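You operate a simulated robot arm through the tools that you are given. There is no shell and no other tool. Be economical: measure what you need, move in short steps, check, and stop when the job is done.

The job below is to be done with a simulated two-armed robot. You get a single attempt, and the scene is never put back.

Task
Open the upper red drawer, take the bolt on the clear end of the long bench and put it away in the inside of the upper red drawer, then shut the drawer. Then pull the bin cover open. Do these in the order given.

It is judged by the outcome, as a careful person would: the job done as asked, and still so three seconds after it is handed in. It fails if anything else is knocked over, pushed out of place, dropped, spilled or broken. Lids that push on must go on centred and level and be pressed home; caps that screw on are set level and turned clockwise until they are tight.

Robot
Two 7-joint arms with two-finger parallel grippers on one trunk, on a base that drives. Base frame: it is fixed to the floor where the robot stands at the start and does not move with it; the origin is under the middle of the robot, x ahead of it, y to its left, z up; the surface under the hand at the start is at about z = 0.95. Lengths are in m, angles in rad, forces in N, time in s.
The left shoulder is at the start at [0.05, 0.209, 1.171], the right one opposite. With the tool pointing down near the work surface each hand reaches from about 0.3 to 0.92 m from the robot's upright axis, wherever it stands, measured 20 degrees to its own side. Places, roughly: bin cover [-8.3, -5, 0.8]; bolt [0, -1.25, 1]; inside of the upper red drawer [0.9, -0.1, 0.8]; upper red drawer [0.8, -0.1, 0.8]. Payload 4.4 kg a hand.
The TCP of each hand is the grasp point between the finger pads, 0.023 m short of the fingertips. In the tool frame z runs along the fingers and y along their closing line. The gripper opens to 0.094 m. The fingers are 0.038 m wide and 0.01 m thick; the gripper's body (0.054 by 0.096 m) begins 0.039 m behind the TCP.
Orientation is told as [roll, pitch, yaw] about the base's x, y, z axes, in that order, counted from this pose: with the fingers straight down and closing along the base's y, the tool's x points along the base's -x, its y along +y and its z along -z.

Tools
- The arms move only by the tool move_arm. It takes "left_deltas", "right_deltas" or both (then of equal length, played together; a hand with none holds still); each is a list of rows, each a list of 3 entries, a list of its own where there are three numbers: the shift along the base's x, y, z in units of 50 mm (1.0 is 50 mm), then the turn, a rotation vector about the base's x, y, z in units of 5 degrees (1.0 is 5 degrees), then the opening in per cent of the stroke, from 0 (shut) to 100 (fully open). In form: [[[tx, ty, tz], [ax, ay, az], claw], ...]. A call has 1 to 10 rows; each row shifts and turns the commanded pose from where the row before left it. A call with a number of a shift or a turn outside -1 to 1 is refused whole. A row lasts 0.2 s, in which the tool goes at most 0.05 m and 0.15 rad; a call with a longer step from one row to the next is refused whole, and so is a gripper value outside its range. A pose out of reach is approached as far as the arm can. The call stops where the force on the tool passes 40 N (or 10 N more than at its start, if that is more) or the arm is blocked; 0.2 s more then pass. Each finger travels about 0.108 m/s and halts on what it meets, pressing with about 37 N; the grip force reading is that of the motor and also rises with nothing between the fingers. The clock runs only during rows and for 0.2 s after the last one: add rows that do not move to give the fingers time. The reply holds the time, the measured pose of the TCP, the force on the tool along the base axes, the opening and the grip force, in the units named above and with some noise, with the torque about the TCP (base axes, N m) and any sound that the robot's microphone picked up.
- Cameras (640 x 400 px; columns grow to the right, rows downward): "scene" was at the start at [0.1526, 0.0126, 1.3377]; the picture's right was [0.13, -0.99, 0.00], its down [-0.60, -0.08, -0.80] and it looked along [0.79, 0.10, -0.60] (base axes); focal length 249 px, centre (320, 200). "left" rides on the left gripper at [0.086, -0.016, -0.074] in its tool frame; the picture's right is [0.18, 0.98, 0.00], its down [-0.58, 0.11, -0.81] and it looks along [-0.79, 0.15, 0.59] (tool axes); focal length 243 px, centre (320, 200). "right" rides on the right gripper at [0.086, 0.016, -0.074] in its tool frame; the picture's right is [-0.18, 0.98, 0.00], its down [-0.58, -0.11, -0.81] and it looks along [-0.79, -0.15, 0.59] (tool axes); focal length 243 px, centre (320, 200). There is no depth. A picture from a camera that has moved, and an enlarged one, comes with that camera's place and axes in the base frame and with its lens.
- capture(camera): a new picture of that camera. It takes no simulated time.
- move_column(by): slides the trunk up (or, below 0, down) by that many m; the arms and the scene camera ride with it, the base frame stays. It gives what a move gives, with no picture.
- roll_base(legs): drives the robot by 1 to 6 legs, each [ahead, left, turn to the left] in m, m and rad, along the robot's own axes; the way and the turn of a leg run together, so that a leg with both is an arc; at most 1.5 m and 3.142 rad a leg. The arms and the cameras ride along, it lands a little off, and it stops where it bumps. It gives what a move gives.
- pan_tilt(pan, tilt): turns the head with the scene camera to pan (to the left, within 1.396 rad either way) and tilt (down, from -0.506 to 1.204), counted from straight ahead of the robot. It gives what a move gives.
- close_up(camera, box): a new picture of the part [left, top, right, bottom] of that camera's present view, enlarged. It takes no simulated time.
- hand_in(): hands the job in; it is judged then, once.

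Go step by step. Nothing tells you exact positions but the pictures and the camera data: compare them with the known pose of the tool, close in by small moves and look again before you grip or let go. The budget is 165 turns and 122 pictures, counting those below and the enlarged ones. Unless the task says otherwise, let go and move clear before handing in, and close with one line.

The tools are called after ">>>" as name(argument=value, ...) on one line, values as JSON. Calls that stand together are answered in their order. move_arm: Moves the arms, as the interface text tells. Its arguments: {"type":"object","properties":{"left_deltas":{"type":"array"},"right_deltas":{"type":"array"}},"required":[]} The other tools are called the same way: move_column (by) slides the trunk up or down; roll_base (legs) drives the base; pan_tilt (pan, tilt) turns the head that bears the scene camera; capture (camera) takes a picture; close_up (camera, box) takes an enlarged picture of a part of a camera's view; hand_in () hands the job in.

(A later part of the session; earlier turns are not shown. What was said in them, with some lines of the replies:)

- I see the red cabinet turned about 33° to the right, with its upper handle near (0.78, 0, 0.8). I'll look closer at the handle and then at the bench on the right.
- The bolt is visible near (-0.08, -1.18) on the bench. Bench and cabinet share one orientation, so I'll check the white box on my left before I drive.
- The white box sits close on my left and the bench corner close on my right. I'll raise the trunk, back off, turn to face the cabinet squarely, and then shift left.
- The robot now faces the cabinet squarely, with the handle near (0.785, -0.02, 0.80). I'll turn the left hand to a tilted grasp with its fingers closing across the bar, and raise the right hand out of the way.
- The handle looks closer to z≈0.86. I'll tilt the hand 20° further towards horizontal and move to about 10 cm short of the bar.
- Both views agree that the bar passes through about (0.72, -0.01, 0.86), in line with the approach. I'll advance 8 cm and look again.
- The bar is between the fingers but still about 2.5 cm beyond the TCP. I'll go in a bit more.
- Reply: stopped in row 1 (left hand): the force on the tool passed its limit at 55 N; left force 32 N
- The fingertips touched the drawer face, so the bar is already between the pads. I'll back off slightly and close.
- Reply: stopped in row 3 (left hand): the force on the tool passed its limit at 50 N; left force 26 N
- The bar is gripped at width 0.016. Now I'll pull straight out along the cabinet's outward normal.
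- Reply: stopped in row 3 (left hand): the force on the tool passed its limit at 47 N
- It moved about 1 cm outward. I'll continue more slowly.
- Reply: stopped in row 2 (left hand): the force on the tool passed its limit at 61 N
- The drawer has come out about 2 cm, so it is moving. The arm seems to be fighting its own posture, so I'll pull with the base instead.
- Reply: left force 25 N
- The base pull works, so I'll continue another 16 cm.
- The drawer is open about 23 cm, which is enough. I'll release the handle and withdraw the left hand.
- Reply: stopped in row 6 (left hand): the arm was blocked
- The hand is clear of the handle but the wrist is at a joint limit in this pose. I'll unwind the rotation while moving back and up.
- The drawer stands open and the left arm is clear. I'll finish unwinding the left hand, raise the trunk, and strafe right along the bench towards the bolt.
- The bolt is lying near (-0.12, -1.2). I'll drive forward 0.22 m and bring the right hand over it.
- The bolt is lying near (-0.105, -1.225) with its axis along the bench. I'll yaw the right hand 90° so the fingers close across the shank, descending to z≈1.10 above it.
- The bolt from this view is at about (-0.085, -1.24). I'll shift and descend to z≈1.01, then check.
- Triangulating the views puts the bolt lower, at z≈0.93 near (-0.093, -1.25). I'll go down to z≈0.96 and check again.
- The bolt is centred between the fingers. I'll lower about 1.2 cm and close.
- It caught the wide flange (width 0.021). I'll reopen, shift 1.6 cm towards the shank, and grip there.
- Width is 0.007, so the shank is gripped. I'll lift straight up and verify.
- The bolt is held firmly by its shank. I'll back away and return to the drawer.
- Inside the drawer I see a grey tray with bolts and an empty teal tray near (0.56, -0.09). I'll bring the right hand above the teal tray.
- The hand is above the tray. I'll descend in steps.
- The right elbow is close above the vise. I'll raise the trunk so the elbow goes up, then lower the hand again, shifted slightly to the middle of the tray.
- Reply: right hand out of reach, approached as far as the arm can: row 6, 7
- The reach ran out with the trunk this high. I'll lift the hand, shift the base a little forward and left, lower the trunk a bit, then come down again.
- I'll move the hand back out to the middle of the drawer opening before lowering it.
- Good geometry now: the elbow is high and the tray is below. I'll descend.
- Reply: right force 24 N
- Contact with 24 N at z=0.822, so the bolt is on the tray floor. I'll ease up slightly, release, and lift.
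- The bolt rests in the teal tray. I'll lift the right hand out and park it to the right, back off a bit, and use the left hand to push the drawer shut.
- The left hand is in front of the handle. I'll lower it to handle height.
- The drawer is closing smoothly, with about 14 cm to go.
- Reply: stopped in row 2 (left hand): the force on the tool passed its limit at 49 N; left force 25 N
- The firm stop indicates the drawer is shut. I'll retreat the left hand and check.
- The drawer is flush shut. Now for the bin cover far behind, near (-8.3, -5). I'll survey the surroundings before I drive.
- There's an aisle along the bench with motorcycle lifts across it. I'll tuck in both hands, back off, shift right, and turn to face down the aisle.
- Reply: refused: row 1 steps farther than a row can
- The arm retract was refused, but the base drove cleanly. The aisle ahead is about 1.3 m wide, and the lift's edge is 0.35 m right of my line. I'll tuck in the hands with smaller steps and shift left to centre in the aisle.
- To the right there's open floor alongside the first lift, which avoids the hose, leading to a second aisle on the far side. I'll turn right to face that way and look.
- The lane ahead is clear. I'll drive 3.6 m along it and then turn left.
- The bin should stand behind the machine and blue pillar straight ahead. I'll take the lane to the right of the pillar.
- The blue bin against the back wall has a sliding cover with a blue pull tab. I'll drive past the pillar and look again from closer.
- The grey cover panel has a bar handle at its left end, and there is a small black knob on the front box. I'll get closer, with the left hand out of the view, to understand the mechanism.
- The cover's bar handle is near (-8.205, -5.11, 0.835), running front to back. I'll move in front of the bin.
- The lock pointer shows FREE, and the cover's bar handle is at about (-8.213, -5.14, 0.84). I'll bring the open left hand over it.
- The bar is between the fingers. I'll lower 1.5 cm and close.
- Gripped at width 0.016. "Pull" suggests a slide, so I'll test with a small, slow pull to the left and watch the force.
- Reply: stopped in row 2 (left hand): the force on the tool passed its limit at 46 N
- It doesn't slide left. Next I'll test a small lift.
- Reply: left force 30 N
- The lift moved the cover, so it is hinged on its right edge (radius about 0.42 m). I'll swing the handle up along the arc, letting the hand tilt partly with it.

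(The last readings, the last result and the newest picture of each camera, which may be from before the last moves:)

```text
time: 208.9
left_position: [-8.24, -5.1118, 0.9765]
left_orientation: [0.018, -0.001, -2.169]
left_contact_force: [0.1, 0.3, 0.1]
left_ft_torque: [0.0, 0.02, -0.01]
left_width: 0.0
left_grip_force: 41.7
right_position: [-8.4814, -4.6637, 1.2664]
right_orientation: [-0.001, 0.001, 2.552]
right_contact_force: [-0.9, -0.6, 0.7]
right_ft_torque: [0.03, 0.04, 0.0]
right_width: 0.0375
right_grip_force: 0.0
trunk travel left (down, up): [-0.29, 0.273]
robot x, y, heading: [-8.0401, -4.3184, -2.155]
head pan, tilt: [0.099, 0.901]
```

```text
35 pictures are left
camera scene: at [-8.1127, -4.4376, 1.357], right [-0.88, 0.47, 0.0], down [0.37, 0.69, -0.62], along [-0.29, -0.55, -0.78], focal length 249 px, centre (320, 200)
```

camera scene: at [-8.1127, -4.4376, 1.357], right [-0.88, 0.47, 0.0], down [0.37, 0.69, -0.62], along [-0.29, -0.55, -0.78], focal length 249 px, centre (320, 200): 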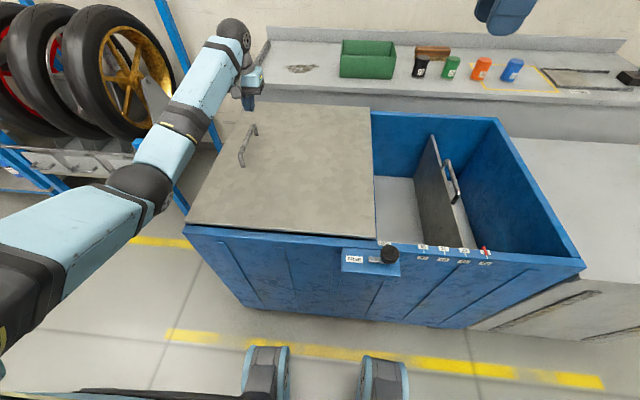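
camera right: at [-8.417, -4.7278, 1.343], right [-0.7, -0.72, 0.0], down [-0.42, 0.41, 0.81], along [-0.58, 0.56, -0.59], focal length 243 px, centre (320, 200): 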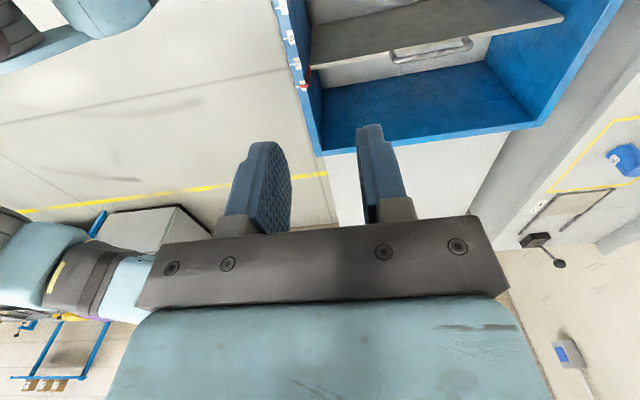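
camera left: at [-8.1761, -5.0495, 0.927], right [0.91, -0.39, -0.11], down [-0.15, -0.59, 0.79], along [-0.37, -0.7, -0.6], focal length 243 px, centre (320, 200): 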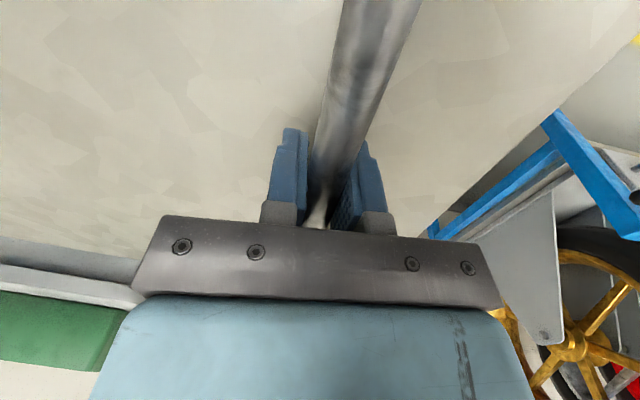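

The bar slipped out and the cover never rose, so it doesn't lift at that force. I'll regrip and test pushing to the right.

>>> move_arm(left_deltas=[[[0.143, -0.1, 0], [0.3, 0.44, 0], 60], [[0.143, -0.1, 0], [0.3, 0.44, 0], 60], [[0.143, -0.1, -0.5], [0.3, 0.44, 0], 60], [[0, 0, -0.7], [0, 0, 0], 60], [[0, 0, -0.7], [0, 0, 0], 60], [[0, 0, -0.7], [0, 0, 0], 60]])

>>> capture(camera="left")

```text
time: 210.3
left_position: [-8.2207, -5.1272, 0.8462]
left_orientation: [-0.124, 0.001, -2.17]
left_contact_force: [-0.3, 0.0, -0.3]
left_ft_torque: [0.05, 0.0, 0.02]
left_width: 0.0563
left_grip_force: 0.1
right_position: [-8.4824, -4.6661, 1.2685]
right_orientation: [0.001, 0.002, 2.551]
right_contact_force: [0.1, 0.8, -0.5]
right_ft_torque: [0.01, -0.01, -0.04]
right_width: 0.0375
right_grip_force: 0.1
trunk travel left (down, up): [-0.29, 0.273]
robot x, y, heading: [-8.0379, -4.3116, -2.157]
head pan, tilt: [0.099, 0.901]
```

```text
34 pictures are left
camera left: at [-8.1764, -5.051, 0.9238], right [0.91, -0.4, -0.12], down [-0.16, -0.6, 0.79], along [-0.38, -0.7, -0.61], focal length 243 px, centre (320, 200)
```

left: 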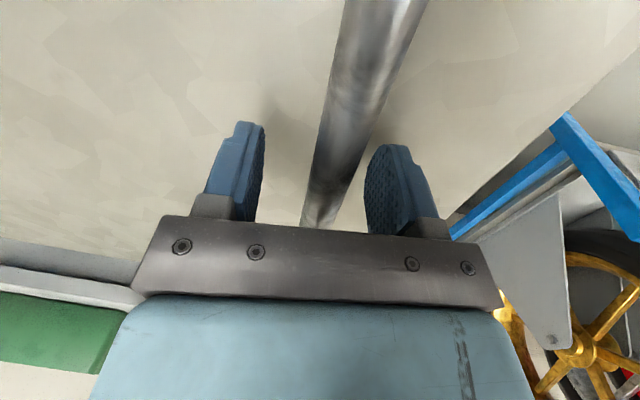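

>>> move_arm(left_deltas=[[[0, 0, -0.2], [0, 0, 0], 60], [[0, 0, 0], [0, 0, 0], 30], [[0, 0, 0], [0, 0, 0], 10], [[0, 0, 0], [0, 0, 0], 0], [[0, 0, 0], [0, 0, 0], 0], [[0, 0, 0], [0, 0, 0], 0]])

>>> move_arm(left_deltas=[[[-0.13, 0.09, 0], [0, 0, 0], 0], [[-0.13, 0.09, 0], [0, 0, 0], 0], [[-0.13, 0.09, 0], [0, 0, 0], 0]])

>>> capture(camera="left")

```text
time: 211.7
left_position: [-8.2205, -5.1255, 0.8405]
left_orientation: [-0.124, -0.003, -2.17]
left_contact_force: [-5.4, -5.2, 22.9]
left_ft_torque: [0.8, -0.7, 1.76]
left_width: 0.016
left_grip_force: 45.7
right_position: [-8.4815, -4.6617, 1.2684]
right_orientation: [0.0, 0.002, 2.551]
right_contact_force: [-0.1, 0.3, -0.7]
right_ft_torque: [0.0, 0.02, 0.02]
right_width: 0.0376
right_grip_force: 0.0
trunk travel left (down, up): [-0.29, 0.273]
robot x, y, heading: [-8.0401, -4.3165, -2.164]
head pan, tilt: [0.099, 0.901]
```

```text
time: 212.5
left_position: [-8.2402, -5.1118, 0.8398]
left_orientation: [-0.122, -0.006, -2.17]
left_contact_force: [-6.9, -13.8, 28.2]
left_ft_torque: [0.66, -0.71, 1.64]
left_width: 0.0158
left_grip_force: 44.8
right_position: [-8.4824, -4.6624, 1.2686]
right_orientation: [0.002, 0.002, 2.552]
right_contact_force: [0.8, -0.5, -0.1]
right_ft_torque: [0.0, 0.03, -0.01]
right_width: 0.0376
right_grip_force: 0.0
trunk travel left (down, up): [-0.29, 0.273]
robot x, y, heading: [-8.0383, -4.3163, -2.159]
head pan, tilt: [0.099, 0.901]
```

```text
33 pictures are left
camera left: at [-8.1966, -5.0358, 0.9168], right [0.91, -0.4, -0.12], down [-0.15, -0.59, 0.79], along [-0.39, -0.7, -0.6], focal length 243 px, centre (320, 200)
```

left: 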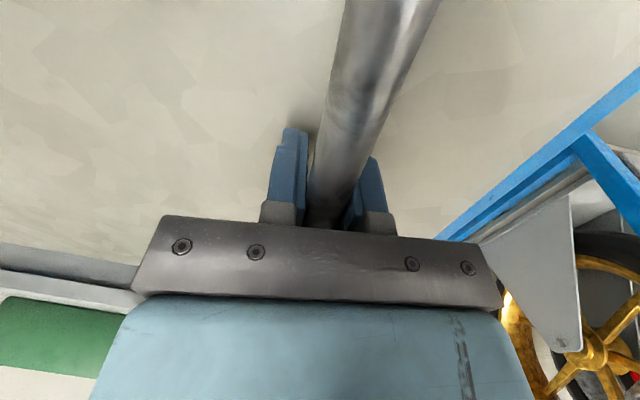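

It slides freely to the right, so the cover opens that way. I'll ease the downward force and continue sliding along the rail.

>>> move_arm(left_deltas=[[[-0.2, 0.133, 0.06], [0, 0, 0], 0], [[-0.25, 0.166, 0], [0, 0, 0], 0], [[-0.25, 0.166, 0], [0, 0, 0], 0], [[-0.25, 0.166, 0], [0, 0, 0], 0], [[-0.25, 0.166, 0], [0, 0, 0], 0], [[-0.25, 0.166, 0], [0, 0, 0], 0], [[-0.25, 0.166, 0], [0, 0, 0], 0], [[-0.25, 0.166, 0], [0, 0, 0], 0]])

>>> capture(camera="scene")

```text
time: 214.3
left_position: [-8.3386, -5.0473, 0.8406]
left_orientation: [-0.126, 0.002, -2.17]
left_contact_force: [-6.5, -10.0, 13.3]
left_ft_torque: [0.37, -0.51, 1.65]
left_width: 0.0159
left_grip_force: 45.3
right_position: [-8.4812, -4.6637, 1.2676]
right_orientation: [0.0, 0.0, 2.552]
right_contact_force: [-0.8, 0.0, 0.0]
right_ft_torque: [0.01, 0.0, 0.03]
right_width: 0.0375
right_grip_force: 0.1
trunk travel left (down, up): [-0.29, 0.273]
robot x, y, heading: [-8.0383, -4.3192, -2.157]
head pan, tilt: [0.099, 0.901]
```

```text
32 pictures are left
camera scene: at [-8.113, -4.437, 1.3571], right [-0.88, 0.47, 0.0], down [0.37, 0.69, -0.62], along [-0.29, -0.55, -0.78], focal length 249 px, centre (320, 200)
```

scene: 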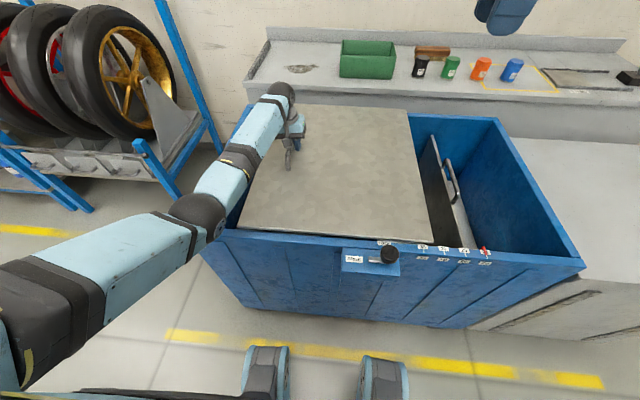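

The cover is sliding right and exposing the left compartment. I'll continue, raising the right hand for clearance.

>>> move_arm(left_deltas=[[[-0.25, 0.166, 0], [0, 0, 0], 0], [[-0.25, 0.166, 0], [0, 0, 0], 0], [[-0.25, 0.166, 0], [0, 0, 0], 0], [[-0.25, 0.166, 0], [0, 0, 0], 0], [[-0.25, 0.166, 0], [0, 0, 0], 0], [[-0.25, 0.166, 0], [0, 0, 0], 0], [[-0.25, 0.166, 0], [0, 0, 0], 0], [[-0.25, 0.166, 0], [0, 0, 0], 0], [[-0.25, 0.166, 0], [0, 0, 0], 0], [[-0.25, 0.166, 0], [0, 0, 0], 0]], right_deltas=[[[0, 0, 0.6], [0, 0, 0], 40], [[0, 0, 0.6], [0, 0, 0], 40], [[0, 0, 0.6], [0, 0, 0], 40], [[0, 0, 0.2], [0, 0, 0], 40], [[0, 0, 0], [0, 0, 0], 40], [[0, 0, 0], [0, 0, 0], 40], [[0, 0, 0], [0, 0, 0], 40], [[0, 0, 0], [0, 0, 0], 40], [[0, 0, 0], [0, 0, 0], 40], [[0, 0, 0], [0, 0, 0], 40]])

>>> capture(camera="scene")

```text
time: 216.5
left_position: [-8.462, -4.9638, 0.8412]
left_orientation: [-0.123, 0.002, -2.17]
left_contact_force: [-2.5, -5.1, 6.7]
left_ft_torque: [0.78, -0.73, 1.68]
left_width: 0.0157
left_grip_force: 45.1
right_position: [-8.4817, -4.6634, 1.3681]
right_orientation: [-0.001, 0.001, 2.55]
right_contact_force: [-0.6, 0.2, 0.1]
right_ft_torque: [0.02, -0.01, 0.0]
right_width: 0.0376
right_grip_force: 0.1
trunk travel left (down, up): [-0.29, 0.273]
robot x, y, heading: [-8.0399, -4.3157, -2.16]
head pan, tilt: [0.099, 0.901]
```

```text
31 pictures are left
camera scene: at [-8.1129, -4.4377, 1.357], right [-0.88, 0.47, 0.0], down [0.37, 0.69, -0.62], along [-0.29, -0.55, -0.78], focal length 249 px, centre (320, 200)
```

scene: 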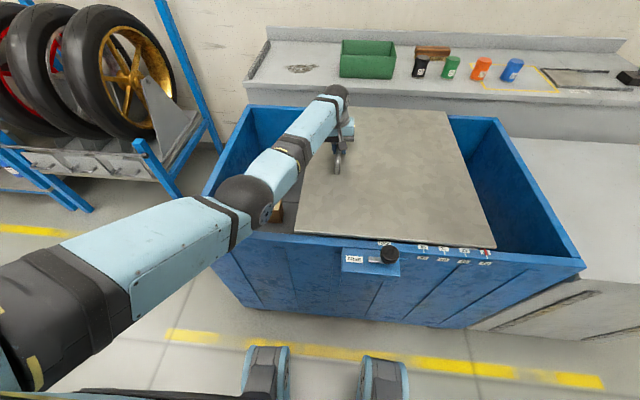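

>>> move_arm(left_deltas=[[[-0.25, 0.166, 0], [0, 0, 0], 0], [[-0.25, 0.166, 0], [0, 0, 0], 0], [[-0.25, 0.166, 0], [0, 0, 0], 0], [[-0.25, 0.166, 0], [0, 0, 0], 0], [[-0.25, 0.166, 0], [0, 0, 0], 0], [[-0.25, 0.166, 0], [0, 0, 0], 0], [[-0.25, 0.166, 0], [0, 0, 0], 0], [[-0.25, 0.166, 0], [0, 0, 0], 0], [[-0.2, 0.133, 0], [0, 0, 0], 0], [[-0.2, 0.133, 0], [0, 0, 0], 0]])

>>> capture(camera="scene")

```text
time: 218.0
left_position: [-8.5268, -4.9198, 0.8403]
left_orientation: [-0.122, -0.009, -2.159]
left_contact_force: [-6.6, -9.7, -5.5]
left_ft_torque: [0.89, -0.49, 1.32]
left_width: 0.0158
left_grip_force: 45.1
left hand out of reach, approached as far as the arm can: row 5, 6, 7
right_position: [-8.4827, -4.6662, 1.367]
right_orientation: [-0.001, 0.0, 2.551]
right_contact_force: [-0.1, 0.5, -0.3]
right_ft_torque: [0.0, 0.03, -0.03]
right_width: 0.0377
right_grip_force: 0.1
trunk travel left (down, up): [-0.29, 0.273]
robot x, y, heading: [-8.0383, -4.319, -2.158]
head pan, tilt: [0.099, 0.901]
stopped in row 7 (left hand): the force on the tool passed its limit at 44 N (the readings are from after the stop); the commanded pose is now the measured one
```

```text
30 pictures are left
camera scene: at [-8.1146, -4.4402, 1.3564], right [-0.88, 0.47, 0.0], down [0.37, 0.69, -0.62], along [-0.29, -0.55, -0.78], focal length 249 px, centre (320, 200)
```

scene: 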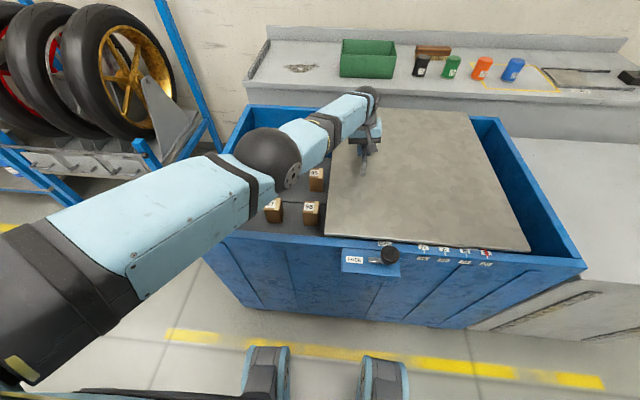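

The arm reached its limit with about 6–8 cm of travel left. I'll finish the slide by strafing the base right a little.

>>> roll_base(legs=[[0, -0.05, 0]])

>>> close_up(camera="scene", box=[200, 80, 600, 330])

```text
time: 219.1
left_position: [-8.5705, -4.8931, 0.8397]
left_orientation: [-0.122, -0.009, -2.165]
left_contact_force: [-8.5, -13.5, -9.6]
left_ft_torque: [0.02, 0.08, 1.72]
left_width: 0.0158
left_grip_force: 44.7
right_position: [-8.5251, -4.6401, 1.3651]
right_orientation: [-0.002, 0.002, 2.552]
right_contact_force: [-0.4, 0.3, -1.0]
right_ft_torque: [-0.03, 0.0, 0.0]
right_width: 0.0377
right_grip_force: 0.1
trunk travel left (down, up): [-0.29, 0.273]
robot x, y, heading: [-8.0782, -4.2903, -2.158]
head pan, tilt: [0.099, 0.901]
```

```text
1.60 times, centred on (400, 205) of scene
camera zoom: at [-8.1559, -4.4135, 1.3566], right [-0.88, 0.47, 0.0], down [0.37, 0.69, -0.62], along [-0.29, -0.55, -0.79], focal length 398 px, centre (192, 192)
```

zoom: 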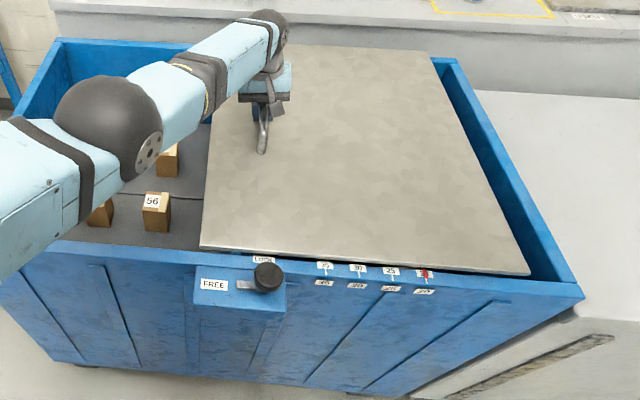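

It followed cleanly, and a few centimetres remain.

>>> roll_base(legs=[[0, -0.04, 0]])

>>> close_up(camera="scene", box=[200, 80, 600, 330])

```text
time: 220.2
left_position: [-8.6017, -4.8702, 0.8403]
left_orientation: [-0.121, -0.007, -2.163]
left_contact_force: [-0.5, -13.4, -9.2]
left_ft_torque: [-0.06, 0.1, 1.78]
left_width: 0.0158
left_grip_force: 44.6
right_position: [-8.5566, -4.6173, 1.3662]
right_orientation: [-0.002, 0.0, 2.552]
right_contact_force: [0.1, 0.6, 0.1]
right_ft_torque: [-0.02, -0.04, 0.03]
right_width: 0.0374
right_grip_force: 0.1
trunk travel left (down, up): [-0.29, 0.273]
robot x, y, heading: [-8.1097, -4.2703, -2.16]
head pan, tilt: [0.099, 0.901]
```

```text
1.60 times, centred on (400, 205) of scene
camera zoom: at [-8.1889, -4.3909, 1.3566], right [-0.88, 0.47, 0.0], down [0.37, 0.69, -0.62], along [-0.29, -0.55, -0.79], focal length 398 px, centre (192, 192)
```

zoom: 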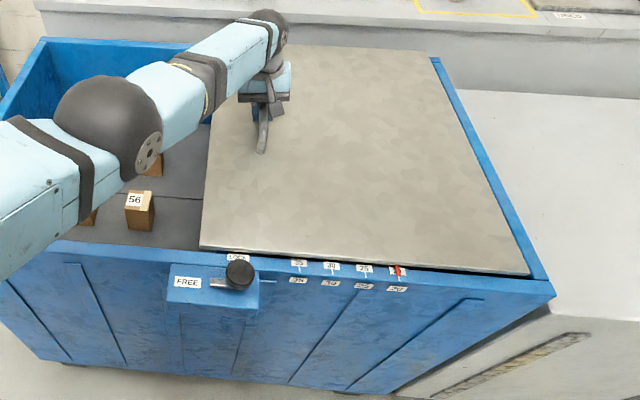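

>>> roll_base(legs=[[0, -0.02, 0]])

>>> close_up(camera="scene", box=[200, 80, 600, 330])

```text
time: 221.0
left_position: [-8.6017, -4.8715, 0.841]
left_orientation: [-0.111, -0.008, -2.154]
left_contact_force: [8.7, 0.2, 4.2]
left_ft_torque: [-0.09, 0.0, -0.4]
left_width: 0.0158
left_grip_force: 44.7
right_position: [-8.5633, -4.6097, 1.3682]
right_orientation: [-0.001, 0.0, 2.557]
right_contact_force: [0.1, -0.1, -0.1]
right_ft_torque: [0.0, -0.05, 0.02]
right_width: 0.0376
right_grip_force: 0.1
trunk travel left (down, up): [-0.29, 0.273]
robot x, y, heading: [-8.1248, -4.2608, -2.156]
head pan, tilt: [0.099, 0.901]
stopped in leg 1: the force on the tool passed its limit at 50 N (the readings are from after the stop); the commanded pose is now the measured one
```

```text
1.60 times, centred on (400, 205) of scene
camera zoom: at [-8.1963, -4.3814, 1.3572], right [-0.88, 0.47, 0.0], down [0.37, 0.69, -0.62], along [-0.29, -0.55, -0.78], focal length 398 px, centre (192, 192)
```

zoom: 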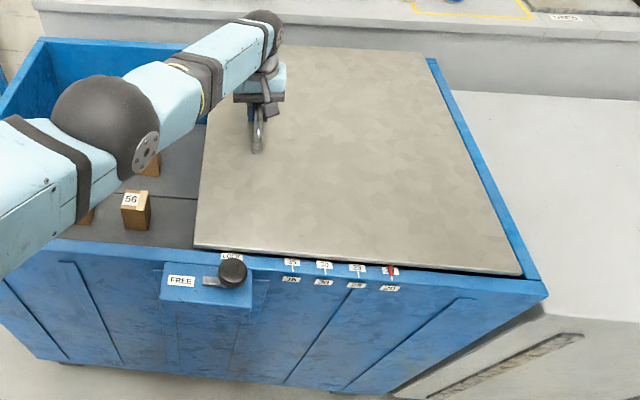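

The cover reached its end stop and is fully open. I'll release the handle and lift clear.

>>> move_arm(left_deltas=[[[0, 0, 0], [0, 0, 0], 30], [[0, 0, 0], [0, 0, 0], 60], [[0, 0, 0.2], [0, 0, 0], 60], [[0, 0, 0.6], [0, 0, 0], 60], [[0, 0, 0.8], [0, 0, 0], 60], [[0, 0, 0.8], [0, 0, 0], 60], [[0, 0, 0.8], [0, 0, 0], 60], [[0.2, 0.5, 0.6], [0, 0, 0], 60], [[0.2, 0.5, 0.6], [0, 0, 0], 60]])

>>> capture(camera="scene")

```text
time: 223.0
left_position: [-8.5829, -4.8213, 1.0612]
left_orientation: [-0.112, -0.007, -2.157]
left_contact_force: [0.5, 0.9, 0.7]
left_ft_torque: [0.01, 0.01, 0.01]
left_width: 0.0563
left_grip_force: 0.0
right_position: [-8.5644, -4.6105, 1.367]
right_orientation: [0.0, 0.0, 2.558]
right_contact_force: [-0.3, -0.2, 0.9]
right_ft_torque: [-0.02, 0.03, -0.02]
right_width: 0.0376
right_grip_force: 0.0
trunk travel left (down, up): [-0.29, 0.273]
robot x, y, heading: [-8.1239, -4.2632, -2.151]
head pan, tilt: [0.099, 0.901]
```

```text
26 pictures are left
camera scene: at [-8.1966, -4.3819, 1.3571], right [-0.88, 0.47, 0.0], down [0.37, 0.69, -0.62], along [-0.29, -0.55, -0.78], focal length 249 px, centre (320, 200)
```

scene: 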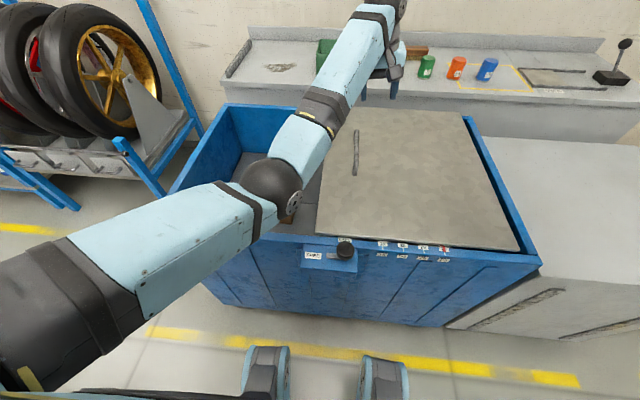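

The cover stays open and the hand is free. I'll back off a little and hand in.

>>> roll_base(legs=[[-0.3, 0, 0]])

>>> capture(camera="scene")

```text
time: 225.1
left_position: [-8.4172, -4.5712, 1.0605]
left_orientation: [-0.111, -0.008, -2.156]
left_contact_force: [0.3, 0.4, -0.4]
left_ft_torque: [0.04, 0.0, 0.0]
left_width: 0.0565
left_grip_force: 0.0
right_position: [-8.3985, -4.3594, 1.3667]
right_orientation: [0.0, 0.001, 2.556]
right_contact_force: [0.5, -0.1, 0.0]
right_ft_torque: [-0.06, -0.05, 0.0]
right_width: 0.0375
right_grip_force: 0.1
trunk travel left (down, up): [-0.29, 0.273]
robot x, y, heading: [-7.9561, -4.0125, -2.156]
head pan, tilt: [0.099, 0.901]
```

```text
25 pictures are left
camera scene: at [-8.0311, -4.1323, 1.357], right [-0.88, 0.47, 0.0], down [0.37, 0.69, -0.62], along [-0.29, -0.55, -0.78], focal length 249 px, centre (320, 200)
```

scene: 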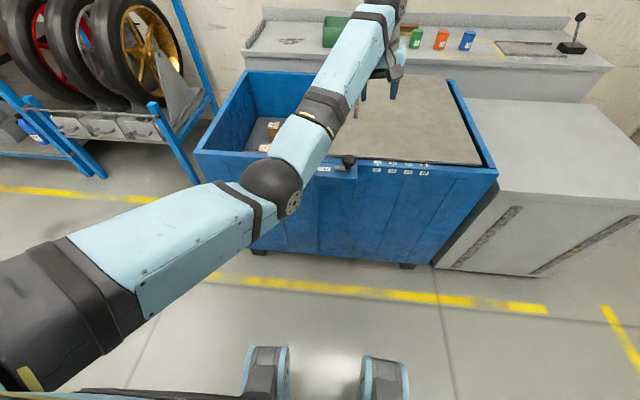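

The bin is open and undisturbed, and the robot is clear.

>>> hand_in()

```text
The job is handed in.
```

The bolt is in the teal tray inside the upper red drawer, the drawer is shut, and the bin cover is slid right to its end stop, fully open.
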